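You operate a simulated robot arm through the tools that you are given. There is no shell and no other tool. Be economical: measure what you need, move in short steps, check, and stop when the job is done.

You are at the controls of a simulated two-armed robot. One attempt, no reset.

TASK
Put the black cartridge from the left end of the front desk on top of the white paper roll there. Close the left ledger cupboard door. Take the yellow seal marked "925" from the top of the ledger cupboard and leave it on top of the toner bottle there. Close the side door. Open the narrow desk cupboard door, take the tea carton from the top of the back desk and leave it on the upper shelf of the narrow desk cupboard, then shut the door. Take the grey bundle on the top of the small desk and put it away on the teller side of counter 22. Put the yellow bundle marked "860" from the top of the small desk on the top of the forms cupboard and the yellow bundle labelled "720" on the shelf under the sealing table. Shut the left supplies cupboard door. Take the blue slips and put it on the grey tray. Pull the left forms cupboard door open. The order is free. Set down upright: black cartridge, tea carton.

Only the result counts: the job must be done as asked and must still hold three seconds after the hand-in. Knocking over, shifting, dropping, spilling or breaking anything else fails it. Lids that push on must go on centred and level and be pressed home; caps that screw on are set level and turned clockwise until they are tight.

THE ROBOT
Two 6-joint arms with two-finger parallel grippers on one trunk, on a base that drives. Base frame: it is fixed to the floor where the robot stands at the start and does not move with it; the origin is under the middle of the robot, x ahead of it, y to its left, z up; the surface under the hand at the start is at about z = 0.75. Units: m, rad, N and s.
The left shoulder is at the start at [0.08, 0.216, 1.61], the right one opposite. With the tool pointing down near the work surface each hand reaches from about 0.1 to 0.58 m from the robot's upright axis, wherever it stands, measured 20 degrees to its own side. Places, roughly: black cartridge [0.5, 0, 0.75]; blue slips [0.5, -0.25, 0.75]; grey bundle [-1.25, 2.25, 0.75]; grey tray [-0.25, -2, 0.75]; left forms cupboard door [-1.7, 4.3, 0.4]; left ledger cupboard door [-1, 4.1, 0.4]; left supplies cupboard door [-2.5, 4.2, 0.4]; narrow desk cupboard door [0.4, 2.8, 0.4]; paper roll (6x6x6 cm) [0.6, 0.2, 0.8]; shelf under the sealing table [-2.9, -1, 0.2]; side door [5.2, 0.8, 0.7]; tea carton [0.75, 2, 0.75]; teller side of counter 22 [0.5, -3, 0.8]; toner bottle [-1, 4.5, 0.75]; top of the forms cupboard [-1.5, 4.5, 0.8]; upper shelf of the narrow desk cupboard [0.6, 2.8, 0.4]; yellow bundle [-2, 2.25, 0.75]; yellow seal [-0.5, 4.5, 0.75]. Payload 3.43 kg a hand.
The tool frame of a hand sits at the grasp point between the pads (the TCP): z along the fingers, y along the line on which they close. The tips reach 0.03 m beyond it. The gripper opens to 0.094 m. The fingers are 0.028 m wide and 0.01 m thick; the gripper's body (0.05 by 0.096 m) begins 0.055 m behind the TCP.
Orientation is told as [roll, pitch, yaw] about the base's x, y, z axes, in that order, counted from this pose: with the fingers straight down and closing along the base's y, the tool's x points along the base's -x, its y along +y and its z along -z.

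THE INTERFACE
- The arms move only by the tool drive_tool. It takes "left_series", "right_series" or both (then of equal length, played together; a hand with none holds still); each is a list of rows, each a list of 7 numbers: the shift along the base's x, y, z in m, then the turn, a rotation vector about the base's x, y, z in rad, then the finger opening in m, from 0 to 0.094. In form: [[x, y, z, wx, wy, wz, gripper], ...]. A call has 1 to 12 rows; each row is the pose to reach, as a shift and turn from the pose commanded when the call began. Rows are played at 5 a second. More than 0.05 m and 0.15 rad between two rows, or a gripper value outside its range, and nothing of the call is played. Where a pose cannot be reached the arm comes as near as it can. A force on the tool above 40 N (or 10 N above the force at the start of the call, whichever is more), or a blocked arm, ends the call early, and 0.2 s more pass. Each finger travels about 0.072 m/s and halts on what it meets, pressing with about 27 N; the grip force reading is that of the motor and also rises with nothing between the fingers. The clock runs only during rows and for 0.2 s after the last one: add rows that repeat a pose to give the fingers time. It gives the time, the measured TCP pose, the force on the tool (base axes), the opening and the grip force at its end, in the units of the frame above (readings bear some noise), with the torque about the TCP (base axes, N m) and any sound that the robot's microphone picked up.
- Cameras (640 x 400 px; columns grow to the right, rows downward): "scene" is now at [0.0928, -0.004, 1.7515]; the picture's right is [-0.07, -1.00, 0.00], its down [-0.88, 0.07, -0.47] and it looks along [0.47, -0.04, -0.88] (base axes); focal length 282 px, centre (320, 200). "left" rides on the left gripper at [0.076, -0.014, -0.103] in its tool frame; the picture's right is [0.18, 0.98, 0.00], its down [-0.75, 0.14, -0.64] and it looks along [-0.63, 0.12, 0.77] (tool axes); focal length 243 px, centre (320, 200). "right" rides on the right gripper at [0.076, 0.014, -0.103] in its tool frame; the picture's right is [-0.18, 0.98, 0.00], its down [-0.75, -0.14, -0.64] and it looks along [-0.63, -0.12, 0.77] (tool axes); focal length 243 px, centre (320, 200). There is no depth. A picture from a camera that has moved, and an enlarged one, comes with that camera's place and axes in the base frame and with its lens.
- get_image(camera): a new picture of that camera. No time passes.
- slide_trunk(by): slides the trunk up (or, below 0, down) by that many m; the arms and the scene camera ride with it, the base frame stays. It gives what a move gives, with no picture.
- steer(legs): drives the robot by 1 to 6 legs, each [ahead, left, turn to the left] in m, m and rad, along the robot's own axes; the way and the turn of a leg run together, so that a leg with both is an arc; at most 1.5 m and 3.142 rad a leg. The arms and the cameras ride along, it lands a little off, and it stops where it bumps. It gives what a move gives.
- head_to(pan, tilt): turns the head with the scene camera to pan (to the left, within 1.501 rad either way) and tilt (down, from -0.506 to 1.204), counted from straight ahead of the robot. It gives what a move gives.
- zoom(camera, box): a new picture of the part [left, top, right, bottom] of that camera's present view, enlarged. No time passes.
- job_done(): hands the job in; it is judged then, once.

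Work in short steps. Places have to be worked out from the pictures, the camera data and where the tool is seen: move nearer, look again, correct. Check each grasp and each placing, and mend what went wrong. You have 525 turns and 302 pictures in all, those below and enlarged ones among them. Open the grippers and draw the arms clear of the work before you hand the job in, unless the task says otherwise; then end with one line.

The tools are called as a command line: name --argument value ..., lists and objects as JSON in quotes. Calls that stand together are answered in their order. drive_tool: Moves the arms, as the interface text tells. Its arguments: {"type":"object","properties":{"left_series":{"type":"array","items":{"type":"array","items":{"type":"number"}}},"right_series":{"type":"array","items":{"type":"array","items":{"type":"number"}}}},"required":[]} The other tools are called the same way: slide_trunk (by) slides the trunk up or down; steer (legs) drives the base; head_to (pan, tilt) turns the head that bears the scene camera; get_image (camera) takes a picture; zoom (camera, box) takes an enlarged picture of a part of a camera's view; job_done () hands the job in.

At the start:

```text
time: 0.0
left_tool_pos: [0.5238, 0.2484, 1.0007]
left_orientation: [0.001, 0.001, 0.0]
left_ft_force: [-0.2, 0.4, -0.6]
left_torque: [0.02, 0.01, 0.01]
left_opening: 0.094
left_finger_force: 0.0
right_tool_pos: [0.4679, -0.1738, 1.0389]
right_orientation: [-0.001, 0.001, 0.0]
right_ft_force: [1.4, 0.3, 1.2]
right_torque: [0.01, -0.03, -0.01]
right_opening: 0.0939
right_finger_force: 0.0
trunk travel left (down, up): [-0.84, 0.0]
robot x, y, heading: [0.004, -0.0017, -0.001]
head pan, tilt: [-0.075, 1.086]
```

scene: 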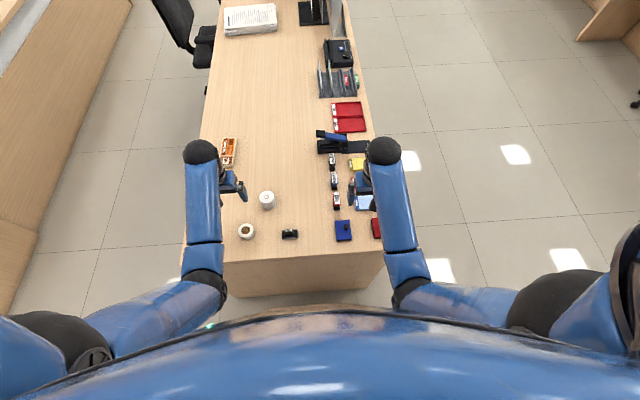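
right: 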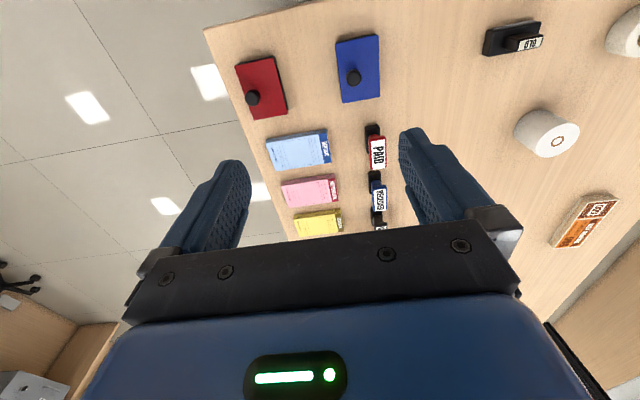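
left: 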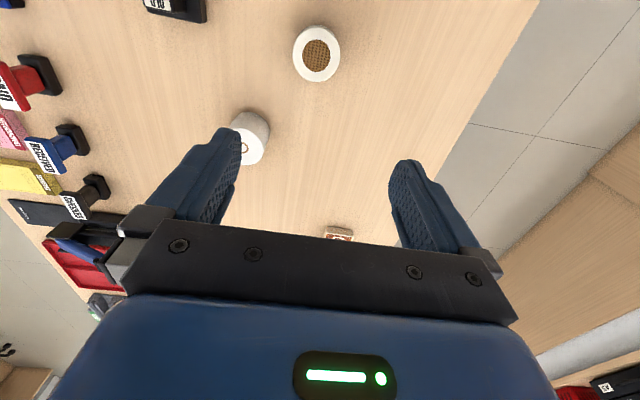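

The desk ahead shows cartridge, paper roll, tape and slips. I zoom in to measure them.

zoom --camera "scene" --box '[220, 140, 400, 252]'

zoom --camera "right" --box '[220, 0, 640, 262]'

```text
3.56 times, centred on (310, 196) of scene
camera zoom: at [0.0928, -0.004, 1.7515], right [-0.07, -1.0, 0.0], down [-0.88, 0.07, -0.47], along [0.47, -0.04, -0.88], focal length 1003 px, centre (356, 214)
```

zoom: 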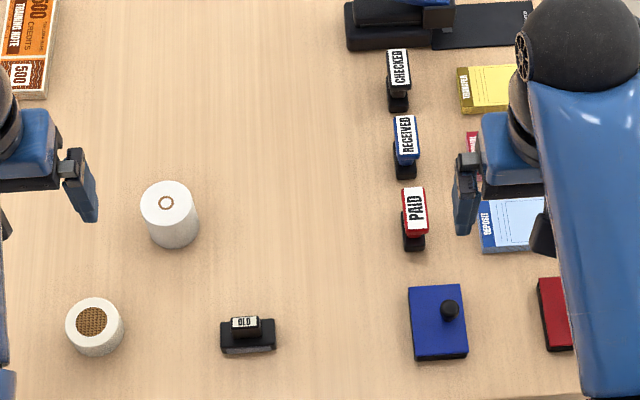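

```text
1.52 times, centred on (430, 131) of right
camera zoom: at [0.393, -0.1591, 1.1413], right [0.18, 0.98, 0.0], down [0.75, -0.14, 0.64], along [0.63, -0.12, -0.77], focal length 370 px, centre (152, 305)
```

zoom: 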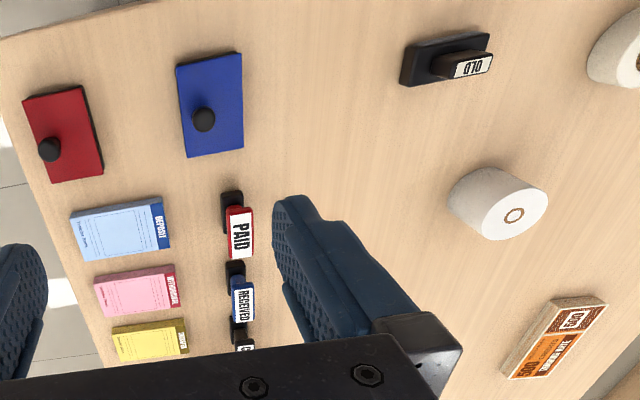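

Cartridge "OLD" I judge at about (0.48, 0.08), roll top at about (0.63, 0.155), desk edge about x=0.41. I look around with the head for the surroundings first.

head_to --pan 0 --tilt 0.3

get_image --camera "scene"

head_to --pan 1.5 --tilt 0.4

get_image --camera "scene"

head_to --pan -1.5 --tilt 0.4

get_image --camera "scene"

```text
time: 1.1
left_tool_pos: [0.5231, 0.2486, 1.0022]
left_orientation: [0.001, 0.0, -0.001]
left_ft_force: [0.3, 0.1, -0.4]
left_torque: [0.03, -0.04, 0.0]
left_opening: 0.0942
left_finger_force: 0.1
right_tool_pos: [0.4673, -0.1737, 1.0383]
right_orientation: [-0.001, 0.001, -0.001]
right_ft_force: [-0.8, -0.1, -0.5]
right_torque: [0.01, 0.03, -0.02]
right_opening: 0.0938
right_finger_force: 0.1
trunk travel left (down, up): [-0.84, 0.0]
robot x, y, heading: [-0.0003, 0.0036, 0.003]
head pan, tilt: [0.0, 0.3]
```

```text
296 pictures are left
camera scene: at [0.1225, 0.0008, 1.8166], right [0.0, -1.0, 0.0], down [-0.3, 0.0, -0.95], along [0.95, 0.0, -0.3], focal length 282 px, centre (320, 200)
```

scene: 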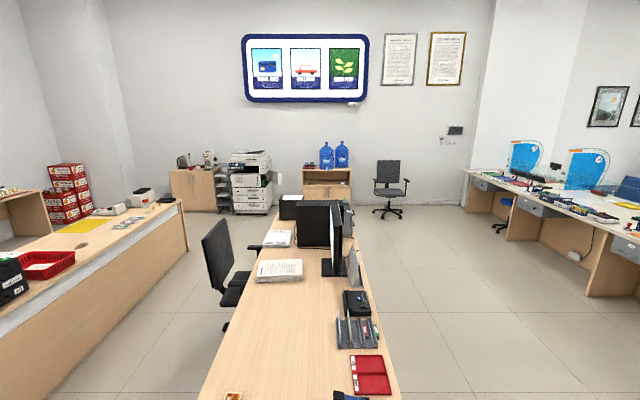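

```text
time: 2.7
left_tool_pos: [0.5226, 0.2494, 1.0009]
left_orientation: [0.001, 0.001, 0.0]
left_ft_force: [-0.4, 0.0, 0.2]
left_torque: [-0.02, -0.03, 0.04]
left_opening: 0.094
left_finger_force: 0.1
right_tool_pos: [0.4683, -0.1739, 1.0384]
right_orientation: [0.0, -0.001, 0.0]
right_ft_force: [0.7, -0.4, 0.3]
right_torque: [0.01, -0.01, 0.01]
right_opening: 0.0939
right_finger_force: 0.0
trunk travel left (down, up): [-0.84, 0.0]
robot x, y, heading: [-0.0001, -0.0025, 0.001]
head pan, tilt: [1.499, 0.4]
```

```text
295 pictures are left
camera scene: at [0.0356, 0.0932, 1.8074], right [1.0, -0.07, 0.0], down [-0.03, -0.39, -0.92], along [0.07, 0.92, -0.39], focal length 282 px, centre (320, 200)
```

scene: 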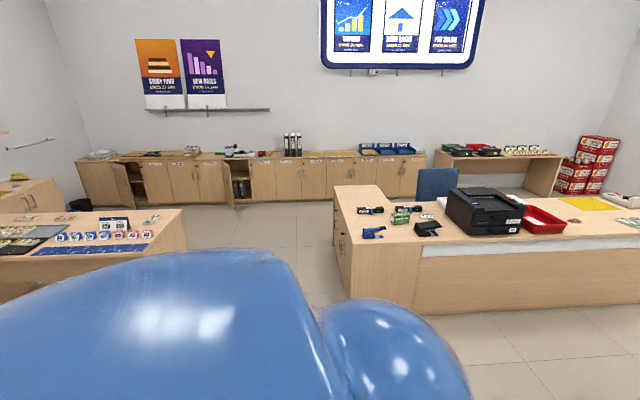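

```text
time: 5.3
left_tool_pos: [0.524, 0.248, 1.0007]
left_orientation: [0.0, -0.001, 0.0]
left_ft_force: [0.1, 0.0, -0.2]
left_torque: [-0.01, 0.02, 0.01]
left_opening: 0.0939
left_finger_force: 0.1
right_tool_pos: [0.4671, -0.1738, 1.0393]
right_orientation: [0.0, 0.001, 0.0]
right_ft_force: [0.1, 0.2, 0.4]
right_torque: [0.04, 0.01, -0.03]
right_opening: 0.0939
right_finger_force: 0.0
trunk travel left (down, up): [-0.84, 0.0]
robot x, y, heading: [-0.0005, 0.0008, -0.002]
head pan, tilt: [-1.499, 0.4]
```

```text
294 pictures are left
camera scene: at [0.0356, -0.0916, 1.8074], right [-1.0, -0.07, 0.0], down [-0.03, 0.39, -0.92], along [0.07, -0.92, -0.39], focal length 282 px, centre (320, 200)
```

scene: 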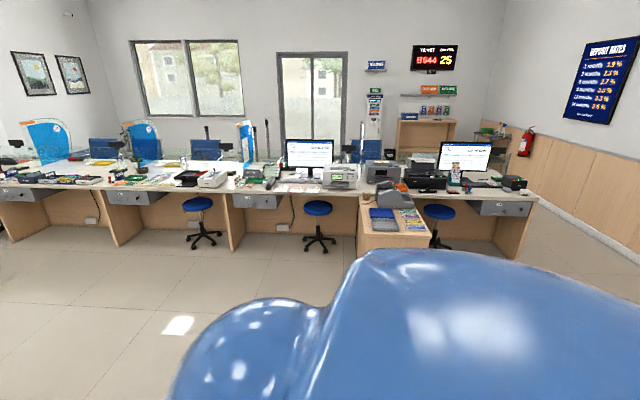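

The rooms are clear. I tilt the head down again and creep ahead 0.08 m so the roll and slips come into reach.

head_to --pan 0 --tilt 1.1

steer --legs '[[0.08, 0, 0]]'

get_image --camera "left"

get_image --camera "scene"

```text
time: 6.9
left_tool_pos: [0.5249, 0.2478, 1.0005]
left_orientation: [0.002, -0.001, 0.001]
left_ft_force: [-0.5, -0.2, 0.1]
left_torque: [-0.02, 0.0, -0.01]
left_opening: 0.0941
left_finger_force: 0.0
right_tool_pos: [0.4674, -0.174, 1.0393]
right_orientation: [0.001, -0.001, 0.0]
right_ft_force: [0.4, -0.3, -0.5]
right_torque: [0.01, -0.03, -0.01]
right_opening: 0.094
right_finger_force: 0.1
trunk travel left (down, up): [-0.84, 0.0]
robot x, y, heading: [-0.0011, -0.0017, -0.005]
head pan, tilt: [0.0, 1.1]
```

```text
time: 8.0
left_tool_pos: [0.5919, 0.2484, 1.0063]
left_orientation: [0.0, -0.008, -0.001]
left_ft_force: [-0.6, -0.4, -0.2]
left_torque: [-0.04, -0.06, 0.02]
left_opening: 0.094
left_finger_force: 0.0
right_tool_pos: [0.5363, -0.1731, 1.0432]
right_orientation: [-0.001, -0.009, 0.0]
right_ft_force: [-1.2, 0.4, -0.2]
right_torque: [-0.04, -0.05, 0.01]
right_opening: 0.0939
right_finger_force: 0.0
trunk travel left (down, up): [-0.84, 0.0]
robot x, y, heading: [0.0782, -0.0001, 0.002]
head pan, tilt: [0.0, 1.1]
```

```text
293 pictures are left
camera left: at [0.5148, 0.2333, 1.1082], right [-0.18, 0.98, 0.0], down [0.75, 0.14, 0.65], along [0.64, 0.12, -0.76], focal length 243 px, centre (320, 200)
```

left: 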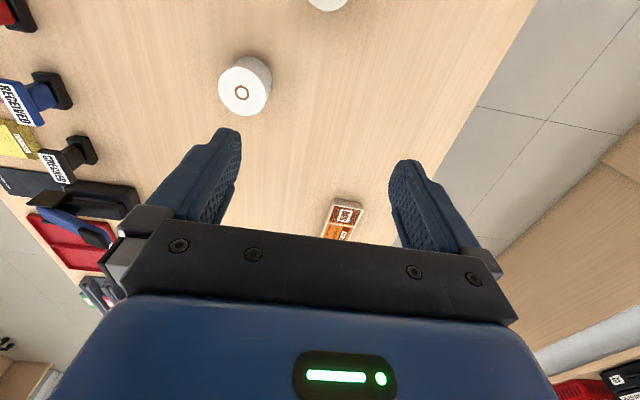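

```text
292 pictures are left
camera scene: at [0.1532, 0.0008, 1.7517], right [0.0, -1.0, 0.0], down [-0.89, 0.0, -0.46], along [0.46, 0.0, -0.89], focal length 282 px, centre (320, 200)
```

scene: 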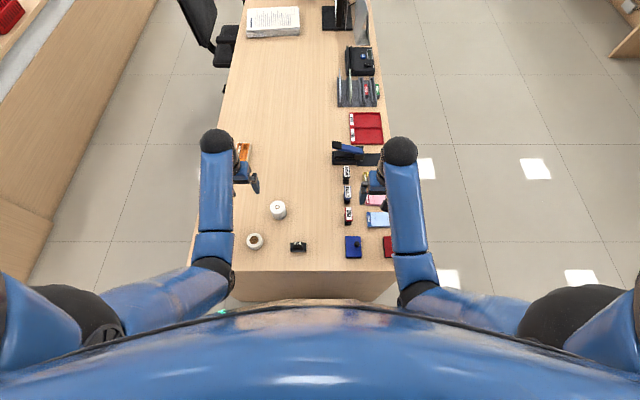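

Roll is at about (0.619, 0.158). I move the left hand over the cartridge at z≈0.90 for a closer view.

drive_tool --left_series '[[-0.025, -0.032, -0.01, 0, 0, 0, 0.094], [-0.05, -0.064, -0.02, 0, 0, 0, 0.094], [-0.075, -0.096, -0.03, 0, 0, 0, 0.094], [-0.095, -0.13, -0.05, 0, 0, 0, 0.094], [-0.105, -0.165, -0.08, 0, 0, 0, 0.094], [-0.105, -0.165, -0.11, 0, 0, 0, 0.094]]'

get_image --camera "left"

zoom --camera "scene" --box '[230, 180, 390, 280]'

```text
time: 9.4
left_tool_pos: [0.4936, 0.0829, 0.891]
left_orientation: [0.0, -0.003, 0.002]
left_ft_force: [0.0, 0.0, -0.5]
left_torque: [-0.04, -0.02, 0.02]
left_opening: 0.094
left_finger_force: 0.0
right_tool_pos: [0.5454, -0.1716, 1.0396]
right_orientation: [0.0, 0.0, 0.002]
right_ft_force: [0.0, -0.1, -0.7]
right_torque: [0.07, -0.02, -0.02]
right_opening: 0.0939
right_finger_force: 0.0
trunk travel left (down, up): [-0.84, 0.0]
robot x, y, heading: [0.0816, 0.0031, 0.002]
head pan, tilt: [0.0, 1.1]
```

```text
291 pictures are left
camera left: at [0.4179, 0.0684, 0.9931], right [-0.19, 0.98, 0.0], down [0.75, 0.14, 0.64], along [0.63, 0.12, -0.77], focal length 243 px, centre (320, 200)
```

left: 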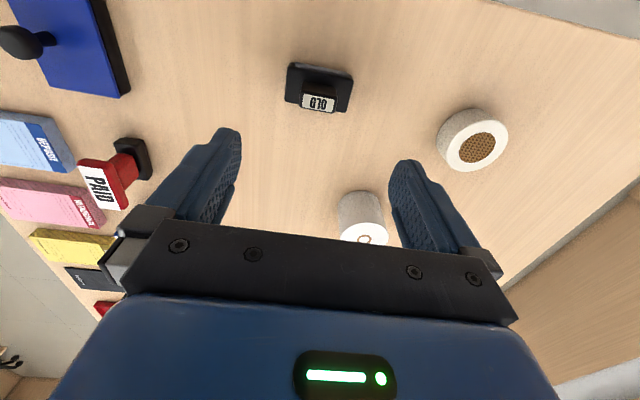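

```text
4.00 times, centred on (310, 230) of scene
camera zoom: at [0.1677, 0.0009, 1.7507], right [0.0, -1.0, 0.0], down [-0.89, 0.0, -0.45], along [0.45, 0.0, -0.89], focal length 1128 px, centre (360, 80)
```

zoom: 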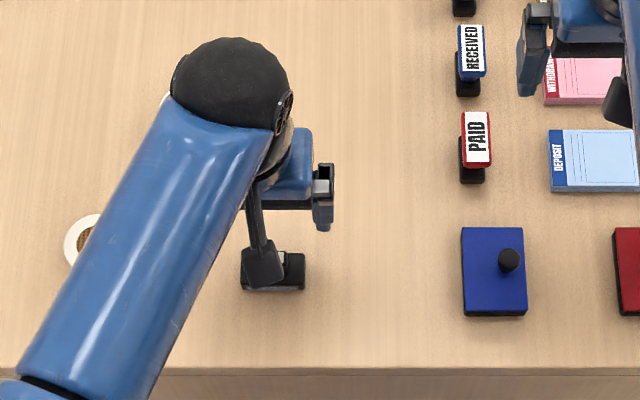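

Cartridge base centre comes out at (0.481, 0.081). I zoom in to see its shape.

zoom --camera "left" --box '[270, 50, 370, 112]'

```text
6.40 times, centred on (320, 81) of left
camera zoom: at [0.4179, 0.0684, 0.9931], right [-0.19, 0.98, 0.0], down [0.75, 0.14, 0.64], along [0.63, 0.12, -0.77], focal length 1553 px, centre (320, 962)
```

zoom: 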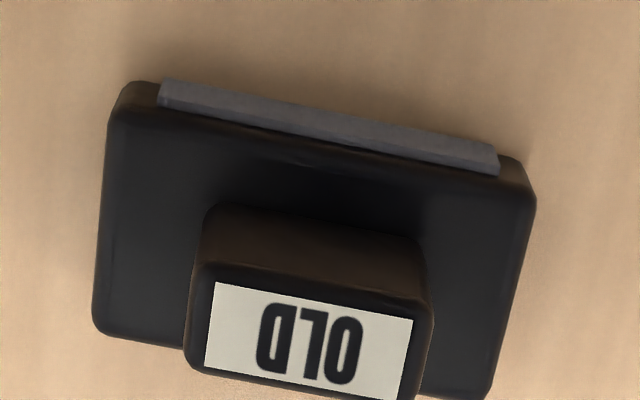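

The handle block is ~3.3 cm wide (y), its top near z 0.795, base top ≈0.77, square to the axes. I descend to put the pads on the handle.

drive_tool --left_series '[[-0.0125, -0.002, -0.03, 0, 0, 0, 0.07], [-0.0125, -0.002, -0.06, 0, 0, 0, 0.065], [-0.0125, -0.002, -0.075, 0, 0, 0, 0.065], [-0.0125, -0.002, -0.085, 0, 0, 0, 0.065], [-0.0125, -0.002, -0.085, 0, 0, 0, 0.065]]'

zoom --camera "left" --box '[160, 40, 480, 240]'

```text
time: 10.6
left_tool_pos: [0.4812, 0.0813, 0.8045]
left_orientation: [-0.001, 0.0, 0.0]
left_ft_force: [0.2, -0.3, 0.6]
left_torque: [0.0, 0.02, 0.02]
left_opening: 0.0648
left_finger_force: 0.0
right_tool_pos: [0.5439, -0.1741, 1.0393]
right_orientation: [0.001, 0.0, 0.002]
right_ft_force: [0.1, -1.2, 0.1]
right_torque: [0.01, 0.0, 0.01]
right_opening: 0.094
right_finger_force: 0.1
trunk travel left (down, up): [-0.84, 0.0]
robot x, y, heading: [0.0764, 0.0029, 0.004]
head pan, tilt: [0.0, 1.1]
```

```text
2.00 times, centred on (320, 140) of left
camera zoom: at [0.406, 0.066, 0.9081], right [-0.18, 0.98, 0.0], down [0.75, 0.14, 0.64], along [0.63, 0.12, -0.77], focal length 485 px, centre (320, 320)
```

zoom: 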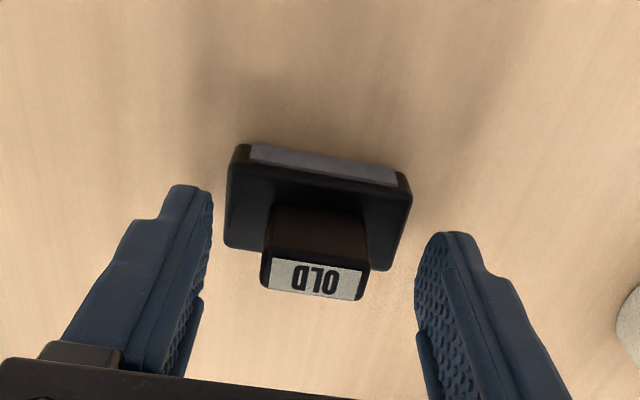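

The handle lies between the fingers, centred. I close and lift gently.

drive_tool --left_series '[[0, 0, -0.002, 0, 0, 0, 0.05], [0, 0, -0.002, 0, 0, 0, 0.03], [0, 0, -0.002, 0, 0, 0, 0.01], [0, 0, -0.002, 0, 0, 0, 0.01], [0, 0, 0.02, 0, 0, 0, 0.01], [0, 0, 0.06, 0, 0, 0, 0.01], [0, 0, 0.1, 0, 0, 0, 0.01], [0, 0, 0.1, 0, 0, 0, 0.01]]'

zoom --camera "left" --box '[160, 40, 480, 240]'

```text
time: 12.4
left_tool_pos: [0.4801, 0.0812, 0.9052]
left_orientation: [0.001, 0.004, 0.0]
left_ft_force: [0.2, -0.7, -0.5]
left_torque: [-0.01, -0.02, 0.01]
left_opening: 0.01
left_finger_force: 0.0
right_tool_pos: [0.545, -0.173, 1.0396]
right_orientation: [0.001, 0.002, 0.002]
right_ft_force: [0.0, 0.5, -0.5]
right_torque: [0.02, -0.04, 0.01]
right_opening: 0.094
right_finger_force: 0.0
trunk travel left (down, up): [-0.84, 0.0]
robot x, y, heading: [0.0781, -0.003, 0.0]
head pan, tilt: [0.0, 1.1]
```

```text
2.00 times, centred on (320, 140) of left
camera zoom: at [0.4065, 0.0669, 1.0089], right [-0.18, 0.98, 0.0], down [0.75, 0.14, 0.64], along [0.63, 0.12, -0.77], focal length 485 px, centre (320, 320)
```

zoom: 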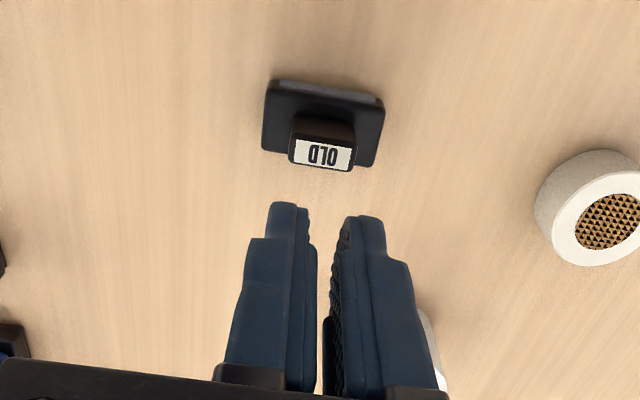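

The fingers closed to 0.01: they slipped off the low handle, and the cartridge hardly moved. I'll grip the 6 cm base instead, tips just above the desk.

drive_tool --left_series '[[0.005, 0.001, -0.02, 0, 0, 0, 0.06], [0.005, 0.001, -0.02, 0, 0, 0, 0.094], [0.005, 0.001, -0.04, 0, 0, 0, 0.094], [0.005, 0.001, -0.08, 0, 0, 0, 0.094], [0.005, 0.001, -0.105, 0, 0, 0, 0.094], [0.005, 0.001, -0.117, 0, 0, 0, 0.094], [0.005, 0.001, -0.117, 0, 0, 0, 0.094]]'

zoom --camera "left" --box '[160, 40, 480, 240]'

```text
time: 14.0
left_tool_pos: [0.4876, 0.083, 0.7884]
left_orientation: [-0.002, -0.001, 0.002]
left_ft_force: [-0.2, 0.3, 0.2]
left_torque: [0.0, 0.02, -0.01]
left_opening: 0.0941
left_finger_force: 0.1
right_tool_pos: [0.5449, -0.1732, 1.0393]
right_orientation: [0.0, -0.001, 0.001]
right_ft_force: [-0.2, -0.6, -0.1]
right_torque: [0.03, 0.01, -0.01]
right_opening: 0.0943
right_finger_force: 0.0
trunk travel left (down, up): [-0.84, 0.0]
robot x, y, heading: [0.0796, 0.0016, 0.003]
head pan, tilt: [0.0, 1.1]
```

```text
2.00 times, centred on (320, 140) of left
camera zoom: at [0.4125, 0.0678, 0.8913], right [-0.18, 0.98, 0.0], down [0.75, 0.14, 0.64], along [0.63, 0.12, -0.77], focal length 485 px, centre (320, 320)
```

zoom: 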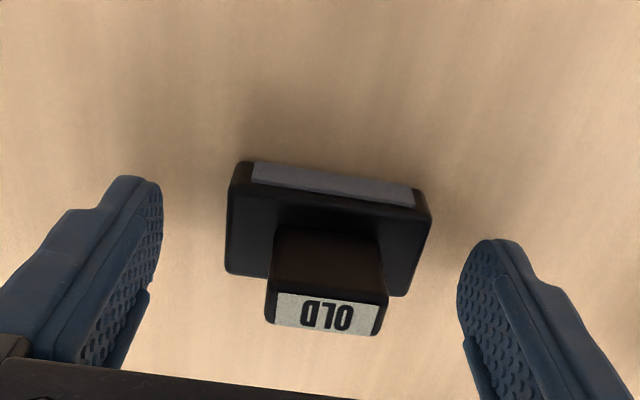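

Base sits level with the fingertips. I lower 2 mm more and close on it, without lifting yet.

drive_tool --left_series '[[0, 0.002, -0.002, 0, 0, 0, 0.094], [0, 0.002, -0.002, 0, 0, 0, 0.07], [0, 0.002, -0.002, 0, 0, 0, 0.05], [0, 0.002, -0.002, 0, 0, 0, 0.045], [0, 0.002, -0.002, 0, 0, 0, 0.045]]'

zoom --camera "left" --box '[160, 40, 480, 240]'

```text
time: 15.2
left_tool_pos: [0.4886, 0.0848, 0.7882]
left_orientation: [0.0, 0.001, -0.001]
left_ft_force: [0.3, -0.6, 0.4]
left_torque: [-0.03, 0.0, -0.01]
left_opening: 0.0568
left_finger_force: 26.7
right_tool_pos: [0.5458, -0.1727, 1.039]
right_orientation: [0.0, 0.0, 0.001]
right_ft_force: [1.3, -0.3, -0.3]
right_torque: [-0.01, 0.03, -0.02]
right_opening: 0.0938
right_finger_force: 0.0
trunk travel left (down, up): [-0.84, 0.0]
robot x, y, heading: [0.0727, 0.0004, 0.0]
head pan, tilt: [0.0, 1.1]
```

```text
2.00 times, centred on (320, 140) of left
camera zoom: at [0.4128, 0.0696, 0.8896], right [-0.18, 0.98, 0.0], down [0.75, 0.14, 0.64], along [0.63, 0.12, -0.77], focal length 485 px, centre (320, 320)
```

zoom: 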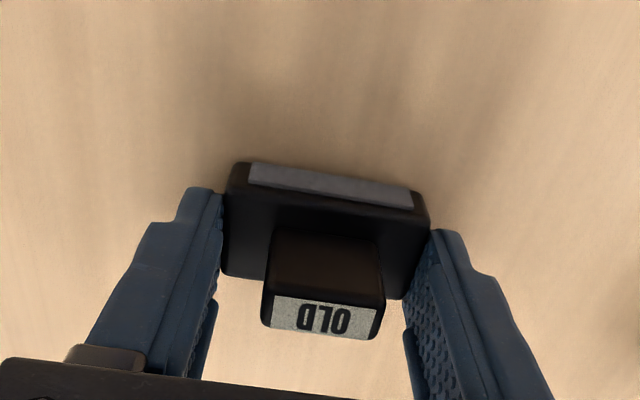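

Grip holds at 0.057 with 27 N. I lift 0.1 m.

drive_tool --left_series '[[0, 0, 0.02, 0, 0, 0, 0.045], [0, 0, 0.06, 0, 0, 0, 0.045], [0, 0, 0.1, 0, 0, 0, 0.045], [0, 0, 0.12, 0, 0, 0, 0.045]]'

get_image --camera "left"

```text
time: 16.2
left_tool_pos: [0.4867, 0.0846, 0.9059]
left_orientation: [-0.001, 0.002, -0.001]
left_ft_force: [-0.4, 0.6, -0.5]
left_torque: [-0.02, 0.07, 0.02]
left_opening: 0.0571
left_finger_force: 26.7
right_tool_pos: [0.5442, -0.1734, 1.0399]
right_orientation: [0.0, 0.0, 0.003]
right_ft_force: [0.9, 0.0, -0.3]
right_torque: [-0.01, -0.01, 0.0]
right_opening: 0.0942
right_finger_force: 0.1
trunk travel left (down, up): [-0.84, 0.0]
robot x, y, heading: [0.0777, 0.0032, -0.004]
head pan, tilt: [0.0, 1.1]
```

```text
284 pictures are left
camera left: at [0.4119, 0.0693, 1.009], right [-0.18, 0.98, 0.0], down [0.75, 0.14, 0.64], along [0.63, 0.12, -0.77], focal length 243 px, centre (320, 200)
```

left: 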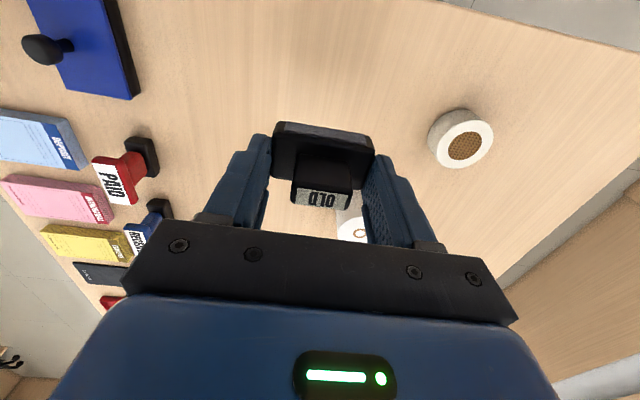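

I carry it up and over beside the roll, stopping over it to check from the scene camera.

drive_tool --left_series '[[0.03, 0.018, 0.01, 0, 0, 0, 0.045], [0.06, 0.036, 0.01, 0, 0, 0, 0.045], [0.09, 0.054, 0.01, 0, 0, 0, 0.045], [0.12, 0.068, 0.01, 0, 0, 0, 0.045], [0.132, 0.0735, 0.01, 0, 0, 0, 0.045], [0.132, 0.0735, 0.0, 0, 0, 0, 0.045]]'

get_image --camera "left"

zoom --camera "scene" --box '[230, 160, 350, 235]'

```text
time: 17.6
left_tool_pos: [0.6194, 0.1569, 0.906]
left_orientation: [0.0, 0.001, 0.002]
left_ft_force: [-0.7, -0.2, -0.8]
left_torque: [-0.03, -0.01, 0.02]
left_opening: 0.057
left_finger_force: 27.3
right_tool_pos: [0.5456, -0.1731, 1.0387]
right_orientation: [0.001, 0.0, 0.001]
right_ft_force: [0.6, -0.2, 0.5]
right_torque: [0.04, 0.02, 0.04]
right_opening: 0.094
right_finger_force: 0.1
trunk travel left (down, up): [-0.84, 0.0]
robot x, y, heading: [0.0779, 0.0011, 0.002]
head pan, tilt: [0.0, 1.1]
```

```text
283 pictures are left
camera left: at [0.5436, 0.1421, 1.0092], right [-0.18, 0.98, 0.0], down [0.75, 0.14, 0.64], along [0.63, 0.12, -0.77], focal length 243 px, centre (320, 200)
```

left: 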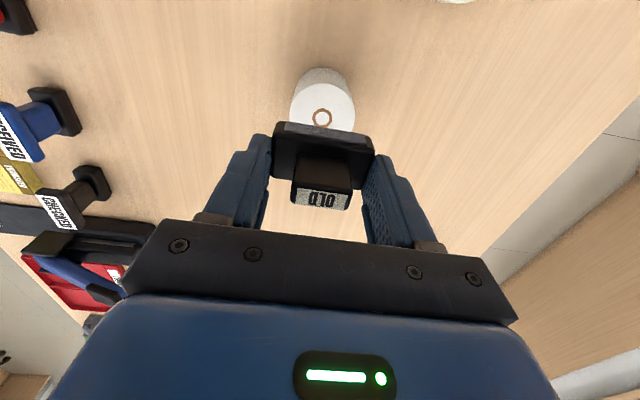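

```text
5.33 times, centred on (290, 198) of scene
camera zoom: at [0.1693, 0.0008, 1.7506], right [0.0, -1.0, 0.0], down [-0.89, 0.0, -0.45], along [0.45, 0.0, -0.89], focal length 1504 px, centre (480, 213)
```

zoom: 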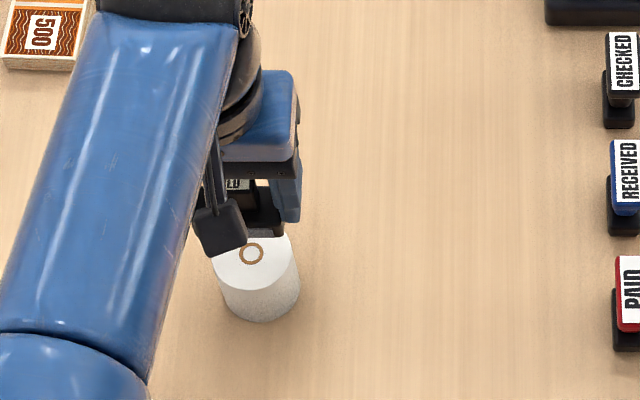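

Roll centre computes to (0.617, 0.158) and the cartridge base to (0.616, 0.158): aligned. I lower toward contact.

drive_tool --left_series '[[0.001, 0, -0.03, 0, 0, 0, 0.045], [0.001, 0, -0.05, 0, 0, 0, 0.045], [0.001, 0, -0.055, 0, 0, 0, 0.045], [0.001, 0, -0.057, 0, 0, 0, 0.045], [0.001, 0, -0.057, 0, 0, 0, 0.045]]'

zoom --camera "left" --box '[160, 40, 480, 240]'

zoom --camera "right" --box '[400, 50, 640, 200]'

```text
time: 18.8
left_tool_pos: [0.6198, 0.1576, 0.8491]
left_orientation: [-0.001, 0.0, 0.001]
left_ft_force: [0.9, -0.2, -0.6]
left_torque: [-0.01, -0.01, 0.01]
left_opening: 0.0572
left_finger_force: 26.8
right_tool_pos: [0.5452, -0.1729, 1.0389]
right_orientation: [-0.002, 0.001, 0.001]
right_ft_force: [-0.2, 0.1, 0.4]
right_torque: [0.0, -0.02, 0.02]
right_opening: 0.094
right_finger_force: 0.0
trunk travel left (down, up): [-0.84, 0.0]
robot x, y, heading: [0.0764, -0.0034, -0.005]
head pan, tilt: [0.0, 1.1]
```

```text
2.00 times, centred on (320, 140) of left
camera zoom: at [0.5454, 0.1426, 0.9526], right [-0.18, 0.98, 0.0], down [0.75, 0.14, 0.64], along [0.63, 0.12, -0.77], focal length 485 px, centre (320, 320)
```

zoom: 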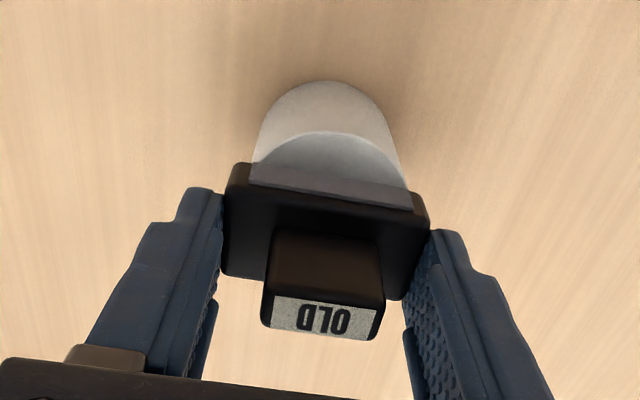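

```text
2.67 times, centred on (520, 125) of right
camera zoom: at [0.4708, -0.1588, 1.141], right [0.18, 0.98, 0.0], down [0.75, -0.14, 0.64], along [0.63, -0.12, -0.77], focal length 647 px, centre (-213, 400)
```

zoom: 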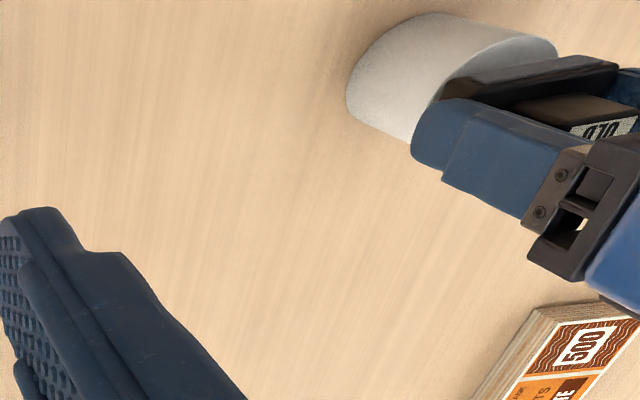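

No contact yet; a small gap remains. I lower in millimetre steps.

drive_tool --left_series '[[-0.001, 0, -0.001, 0, 0, 0, 0.045], [-0.001, 0, -0.002, 0, 0, 0, 0.045], [-0.001, 0, -0.003, 0, 0, 0, 0.045], [-0.001, 0, -0.003, 0, 0, 0, 0.045]]'

```text
time: 19.8
left_tool_pos: [0.6191, 0.1571, 0.8458]
left_orientation: [-0.001, -0.001, 0.001]
left_ft_force: [-0.3, 0.1, -0.2]
left_torque: [0.0, -0.01, 0.0]
left_opening: 0.057
left_finger_force: 27.3
right_tool_pos: [0.5449, -0.1734, 1.039]
right_orientation: [0.0, 0.001, 0.001]
right_ft_force: [0.3, 0.5, -0.5]
right_torque: [0.0, 0.0, -0.01]
right_opening: 0.0942
right_finger_force: 0.2
trunk travel left (down, up): [-0.84, 0.0]
robot x, y, heading: [0.0796, 0.0001, -0.0]
head pan, tilt: [0.0, 1.1]
```

Still no force; continue down by up to 3 mm more.

drive_tool --left_series '[[0, 0, -0.001, 0, 0, 0, 0.045], [0, 0, -0.002, 0, 0, 0, 0.045], [0, 0, -0.002, 0, 0, 0, 0.045]]'

zoom --camera "right" --box '[520, 50, 640, 125]'

```text
time: 20.6
left_tool_pos: [0.6196, 0.1575, 0.8442]
left_orientation: [0.001, 0.0, -0.001]
left_ft_force: [0.4, -1.1, 0.6]
left_torque: [0.02, 0.0, -0.01]
left_opening: 0.0571
left_finger_force: 26.7
right_tool_pos: [0.545, -0.1729, 1.039]
right_orientation: [-0.002, -0.001, 0.003]
right_ft_force: [-0.8, 0.0, 0.4]
right_torque: [0.01, 0.03, -0.02]
right_opening: 0.0939
right_finger_force: 0.0
trunk travel left (down, up): [-0.84, 0.0]
robot x, y, heading: [0.0771, -0.0022, -0.0]
head pan, tilt: [0.0, 1.1]
```

```text
5.33 times, centred on (580, 88) of right
camera zoom: at [0.4705, -0.1588, 1.1411], right [0.18, 0.98, 0.0], down [0.75, -0.14, 0.64], along [0.63, -0.12, -0.77], focal length 1294 px, centre (-1067, 800)
```

zoom: 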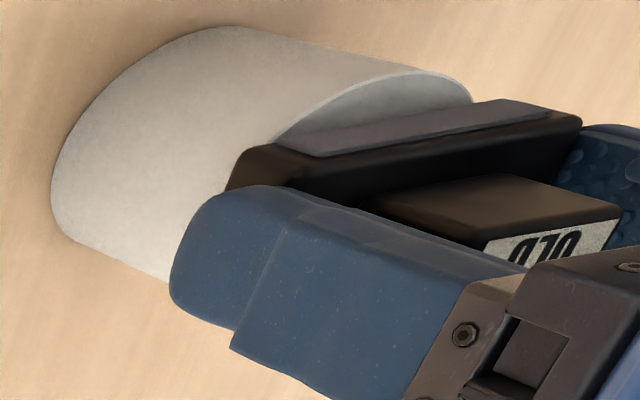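

It looks a hair above the roll. I go on in 1 mm steps.

drive_tool --left_series '[[0, 0, -0.001, 0, 0, 0, 0.045], [0, 0, -0.002, 0, 0, 0, 0.045], [0, 0, -0.002, 0, 0, 0, 0.045]]'

```text
time: 21.4
left_tool_pos: [0.619, 0.1575, 0.8443]
left_orientation: [0.0, -0.002, 0.002]
left_ft_force: [-0.4, 1.5, 7.2]
left_torque: [-0.01, 0.03, 0.03]
left_opening: 0.0573
left_finger_force: 27.1
right_tool_pos: [0.5455, -0.1727, 1.0396]
right_orientation: [-0.001, 0.0, 0.002]
right_ft_force: [0.5, -0.3, -0.2]
right_torque: [0.01, -0.01, 0.01]
right_opening: 0.0942
right_finger_force: 0.1
trunk travel left (down, up): [-0.84, 0.0]
robot x, y, heading: [0.0804, -0.0001, -0.001]
head pan, tilt: [0.0, 1.1]
```

Contact (7 N). I back off 1 mm, open slowly, and rise.

drive_tool --left_series '[[0, 0, 0.001, 0, 0, 0, 0.045], [0, 0, 0.001, 0, 0, 0, 0.06], [0, 0, 0.001, 0, 0, 0, 0.075], [0, 0, 0.001, 0, 0, 0, 0.094], [0, 0, 0.001, 0, 0, 0, 0.094], [0, 0, 0.03, 0, 0, 0, 0.094], [0, 0, 0.07, 0, 0, 0, 0.094], [0, 0, 0.11, 0, 0, 0, 0.094], [-0.03, 0, 0.14, 0, 0, 0, 0.094]]'

zoom --camera "right" --box '[400, 50, 640, 200]'

get_image --camera "left"

```text
time: 23.4
left_tool_pos: [0.5883, 0.1574, 0.9825]
left_orientation: [0.002, -0.001, 0.002]
left_ft_force: [-0.4, -0.4, -0.6]
left_torque: [-0.02, -0.04, -0.04]
left_opening: 0.0943
left_finger_force: 0.1
right_tool_pos: [0.5447, -0.1732, 1.0391]
right_orientation: [-0.001, -0.001, -0.001]
right_ft_force: [1.0, 0.0, 0.6]
right_torque: [-0.01, -0.01, 0.01]
right_opening: 0.0941
right_finger_force: 0.0
trunk travel left (down, up): [-0.84, 0.0]
robot x, y, heading: [0.0791, 0.0022, -0.001]
head pan, tilt: [0.0, 1.1]
```

```text
2.67 times, centred on (520, 125) of right
camera zoom: at [0.4692, -0.1587, 1.1416], right [0.18, 0.98, 0.0], down [0.75, -0.14, 0.64], along [0.63, -0.12, -0.77], focal length 647 px, centre (-213, 400)
```

zoom: 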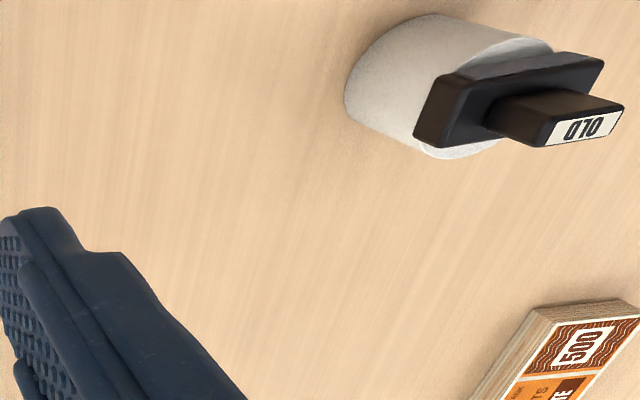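

```text
277 pictures are left
camera left: at [0.5129, 0.1428, 1.0863], right [-0.18, 0.98, 0.0], down [0.75, 0.14, 0.64], along [0.63, 0.12, -0.77], focal length 243 px, centre (320, 200)
```

left: 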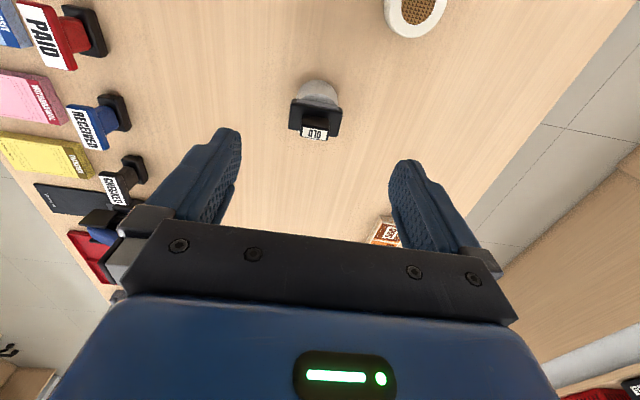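

Cartridge stands on the roll. Now the blue DEPOSIT slips: look with the right hand and scene cameras.

get_image --camera "right"

zoom --camera "scene" --box '[320, 170, 440, 245]'

```text
276 pictures are left
camera right: at [0.4692, -0.1587, 1.1416], right [0.18, 0.98, 0.0], down [0.75, -0.14, 0.64], along [0.63, -0.12, -0.77], focal length 243 px, centre (320, 200)
```

right: 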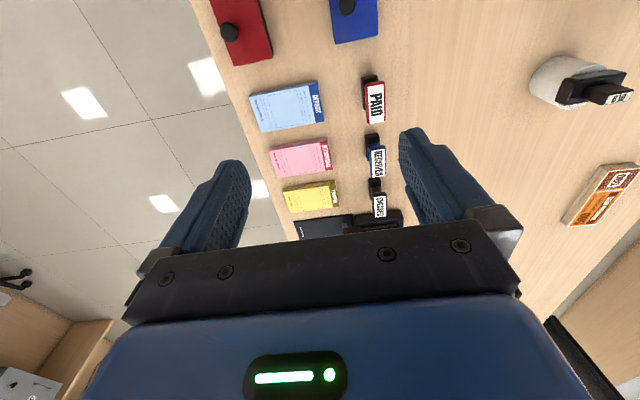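

```text
5.33 times, centred on (380, 208) of scene
camera zoom: at [0.1676, 0.001, 1.7507], right [0.0, -1.0, 0.0], down [-0.89, 0.0, -0.46], along [0.46, 0.0, -0.89], focal length 1504 px, centre (0, 160)
```

zoom: 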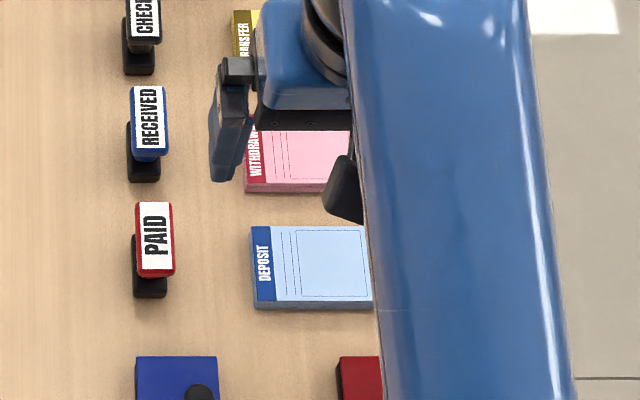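

The pad spans x .564–.622, y −.284…−.179, ~1.2 cm thick. I turn the right hand +90° so it closes along x, and go over it at z≈0.94.

drive_tool --right_series '[[0.004, -0.005, -0.005, 0, 0, 0.143, 0.09], [0.008, -0.01, -0.01, 0, 0, 0.286, 0.09], [0.012, -0.015, -0.02, 0, 0, 0.429, 0.09], [0.016, -0.02, -0.03, 0, 0, 0.571, 0.09], [0.02, -0.026, -0.04, 0, 0, 0.714, 0.09], [0.025, -0.03, -0.05, 0, 0, 0.857, 0.09], [0.03, -0.036, -0.06, 0, 0, 1.0, 0.09], [0.035, -0.042, -0.07, 0, 0, 1.143, 0.09], [0.04, -0.048, -0.08, 0, 0, 1.286, 0.09], [0.044, -0.053, -0.09, 0, 0, 1.429, 0.09], [0.047, -0.058, -0.1, 0, 0, 1.571, 0.09], [0.047, -0.058, -0.1, 0, 0, 1.571, 0.09]]'

get_image --camera "right"

```text
time: 26.0
left_tool_pos: [0.5894, 0.1575, 0.9822]
left_orientation: [0.0, 0.0, -0.001]
left_ft_force: [0.1, -0.2, 0.0]
left_torque: [-0.01, -0.01, -0.03]
left_opening: 0.094
left_finger_force: 0.0
right_tool_pos: [0.5934, -0.2316, 0.9391]
right_orientation: [-0.001, -0.002, 1.573]
right_ft_force: [-0.1, 0.7, 0.2]
right_torque: [0.04, -0.01, 0.0]
right_opening: 0.0899
right_finger_force: 0.0
trunk travel left (down, up): [-0.84, 0.0]
robot x, y, heading: [0.0781, 0.0053, -0.004]
head pan, tilt: [0.0, 1.1]
```

```text
274 pictures are left
camera right: at [0.5801, -0.3073, 1.0411], right [-0.98, 0.18, 0.0], down [0.14, 0.75, 0.64], along [0.12, 0.63, -0.77], focal length 243 px, centre (320, 200)
```

right: 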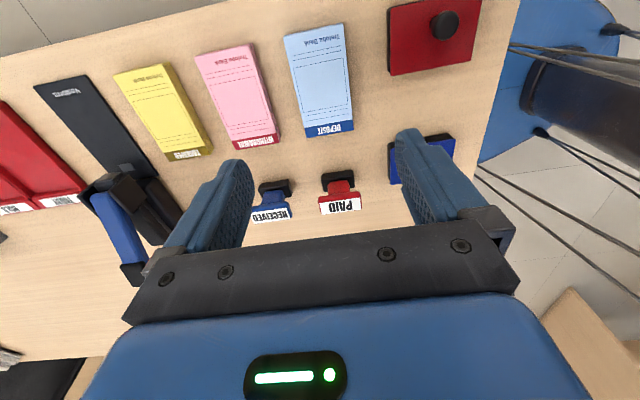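

Pad centre here reads (0.594, −0.237), aligned. I descend onto it with the tips just above the desk.

drive_tool --right_series '[[0.0, -0.004, -0.04, 0, 0, 0, 0.085], [0.0, -0.004, -0.08, 0, 0, 0, 0.085], [0.0, -0.004, -0.12, 0, 0, 0, 0.085], [0.0, -0.004, -0.145, 0, 0, 0, 0.085], [0.0, -0.004, -0.154, 0, 0, 0, 0.085], [0.0, -0.004, -0.154, 0, 0, 0, 0.085]]'

zoom --camera "right" --box '[160, 40, 480, 240]'

```text
time: 27.4
left_tool_pos: [0.5899, 0.1576, 0.9807]
left_orientation: [0.001, -0.001, 0.0]
left_ft_force: [-1.0, 0.5, 0.3]
left_torque: [-0.01, 0.02, -0.02]
left_opening: 0.094
left_finger_force: 0.0
right_tool_pos: [0.5913, -0.235, 0.7845]
right_orientation: [0.0, -0.001, 1.571]
right_ft_force: [-0.8, 0.2, 0.1]
right_torque: [-0.03, -0.02, -0.02]
right_opening: 0.0848
right_finger_force: 0.0
trunk travel left (down, up): [-0.84, 0.0]
robot x, y, heading: [0.077, 0.0024, -0.002]
head pan, tilt: [0.0, 1.1]
```

```text
2.00 times, centred on (320, 140) of right
camera zoom: at [0.5787, -0.3113, 0.8869], right [-0.98, 0.18, 0.0], down [0.14, 0.75, 0.64], along [0.12, 0.63, -0.77], focal length 485 px, centre (320, 320)
```

zoom: 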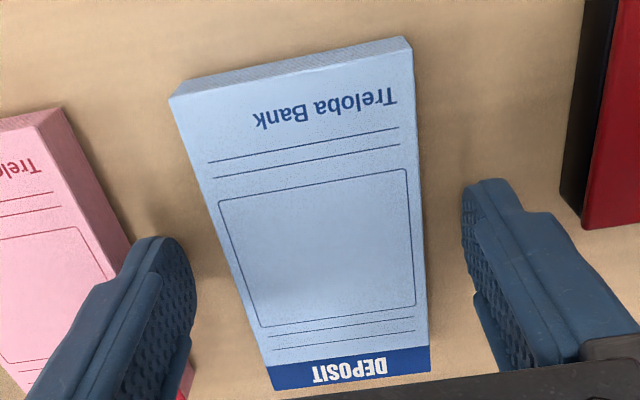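

The pad is between the fingers with both neighbours clear. I close on it and lift.

drive_tool --right_series '[[0, 0, 0, 0, 0, 0, 0.065], [0, 0, 0, 0, 0, 0, 0.045], [0, 0, 0, 0, 0, 0, 0.045], [0, 0, 0, 0, 0, 0, 0.045], [0, 0, 0.03, 0, 0, 0, 0.045], [0, 0, 0.07, 0, 0, 0, 0.045], [0, 0, 0.11, 0, 0, 0, 0.045], [0, 0, 0.15, 0, 0, 0, 0.045], [0, 0, 0.15, 0, 0, 0, 0.045]]'

get_image --camera "right"

```text
time: 29.4
left_tool_pos: [0.5905, 0.1571, 0.9827]
left_orientation: [0.001, 0.001, 0.0]
left_ft_force: [0.2, -0.3, 0.3]
left_torque: [0.02, 0.0, 0.02]
left_opening: 0.0942
left_finger_force: 0.0
right_tool_pos: [0.5903, -0.2356, 0.935]
right_orientation: [-0.001, 0.001, 1.572]
right_ft_force: [0.2, -0.3, -0.4]
right_torque: [-0.01, -0.03, 0.0]
right_opening: 0.0572
right_finger_force: 27.2
trunk travel left (down, up): [-0.84, 0.0]
robot x, y, heading: [0.0784, -0.0021, -0.001]
head pan, tilt: [0.0, 1.1]
```

```text
272 pictures are left
camera right: at [0.5787, -0.3115, 1.0378], right [-0.98, 0.18, 0.0], down [0.14, 0.75, 0.64], along [0.12, 0.63, -0.77], focal length 243 px, centre (320, 200)
```

right: 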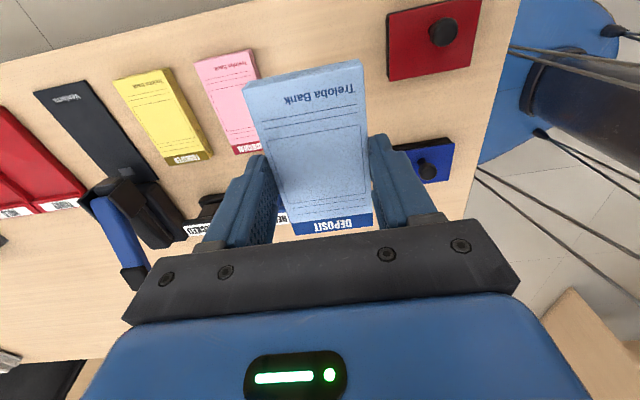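

Slips are held. I raise both hands a little, then back off, turn right and look toward the tray.

drive_tool --left_series '[[-0.02, 0, 0.04, 0, 0, 0, 0.094], [-0.04, 0, 0.08, 0, 0, 0, 0.094], [-0.06, 0, 0.12, 0, 0, 0, 0.094]]' --right_series '[[-0.02, 0, 0.03, 0, 0, 0, 0.045], [-0.04, 0, 0.06, 0, 0, 0, 0.045], [-0.06, 0, 0.09, 0, 0, 0, 0.045]]'

steer --legs '[[-0.45, 0, 0], [0, 0, -1.571]]'

head_to --pan 0 --tilt 0.5

get_image --camera "scene"

```text
time: 30.2
left_tool_pos: [0.5451, 0.1566, 1.0529]
left_orientation: [0.0, -0.001, 0.001]
left_ft_force: [-0.1, 1.0, -0.2]
left_torque: [0.03, -0.03, -0.01]
left_opening: 0.094
left_finger_force: 0.0
left hand out of reach, approached as far as the arm can: row 2, 3
right_tool_pos: [0.5297, -0.2349, 1.026]
right_orientation: [-0.001, 0.0, 1.571]
right_ft_force: [0.1, 1.0, -1.5]
right_torque: [0.0, 0.0, 0.01]
right_opening: 0.0572
right_finger_force: 26.5
trunk travel left (down, up): [-0.84, 0.0]
robot x, y, heading: [0.078, 0.0036, 0.0]
head pan, tilt: [0.0, 1.1]
```

```text
time: 36.8
left_tool_pos: [-0.2229, -0.4689, 1.0526]
left_orientation: [-0.001, -0.001, -1.582]
left_ft_force: [0.4, -0.1, -1.0]
left_torque: [0.01, -0.03, 0.02]
left_opening: 0.0941
left_finger_force: 0.1
right_tool_pos: [-0.6153, -0.4504, 1.0257]
right_orientation: [-0.001, 0.0, -0.011]
right_ft_force: [0.5, -0.7, -0.3]
right_torque: [-0.01, -0.01, 0.02]
right_opening: 0.057
right_finger_force: 27.5
trunk travel left (down, up): [-0.84, 0.0]
robot x, y, heading: [-0.376, -0.0012, -1.579]
head pan, tilt: [0.0, 1.1]
```

```text
time: 37.8
left_tool_pos: [-0.2246, -0.4695, 1.0518]
left_orientation: [0.0, -0.002, -1.58]
left_ft_force: [-0.4, -0.3, -0.1]
left_torque: [0.0, -0.01, -0.01]
left_opening: 0.0942
left_finger_force: 0.0
right_tool_pos: [-0.6149, -0.4512, 1.0258]
right_orientation: [0.002, -0.002, -0.012]
right_ft_force: [0.3, -0.3, -0.1]
right_torque: [0.0, 0.01, -0.01]
right_opening: 0.0571
right_finger_force: 26.7
trunk travel left (down, up): [-0.84, 0.0]
robot x, y, heading: [-0.377, 0.002, -1.584]
head pan, tilt: [0.0, 0.499]
```

```text
271 pictures are left
camera scene: at [-0.3778, -0.1202, 1.7982], right [-1.0, 0.01, 0.0], down [0.01, 0.48, -0.88], along [-0.01, -0.88, -0.48], focal length 282 px, centre (320, 200)
```

scene: 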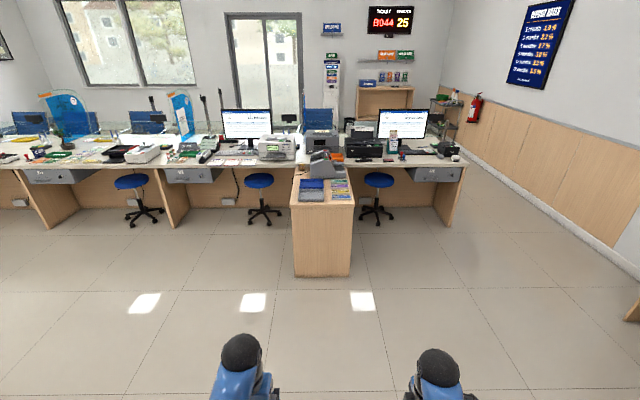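

The low desk's near edge is about y=−2.0, spanning x −.66 to −.19. I zoom in on it.

zoom --camera "scene" --box '[270, 130, 382, 200]'

```text
5.71 times, centred on (326, 165) of scene
camera zoom: at [-0.3778, -0.1202, 1.7982], right [-1.0, 0.01, 0.0], down [0.01, 0.48, -0.88], along [-0.01, -0.88, -0.48], focal length 1611 px, centre (286, 400)
```

zoom: 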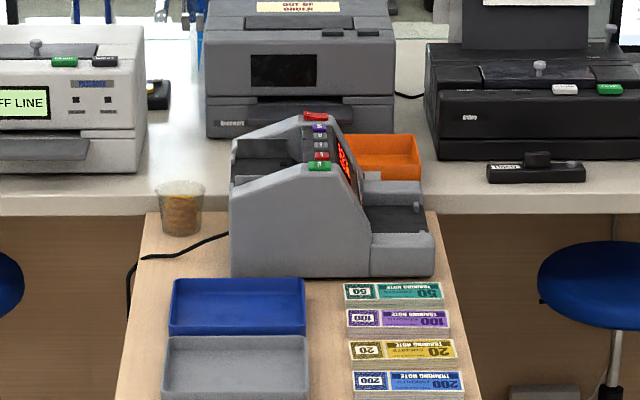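

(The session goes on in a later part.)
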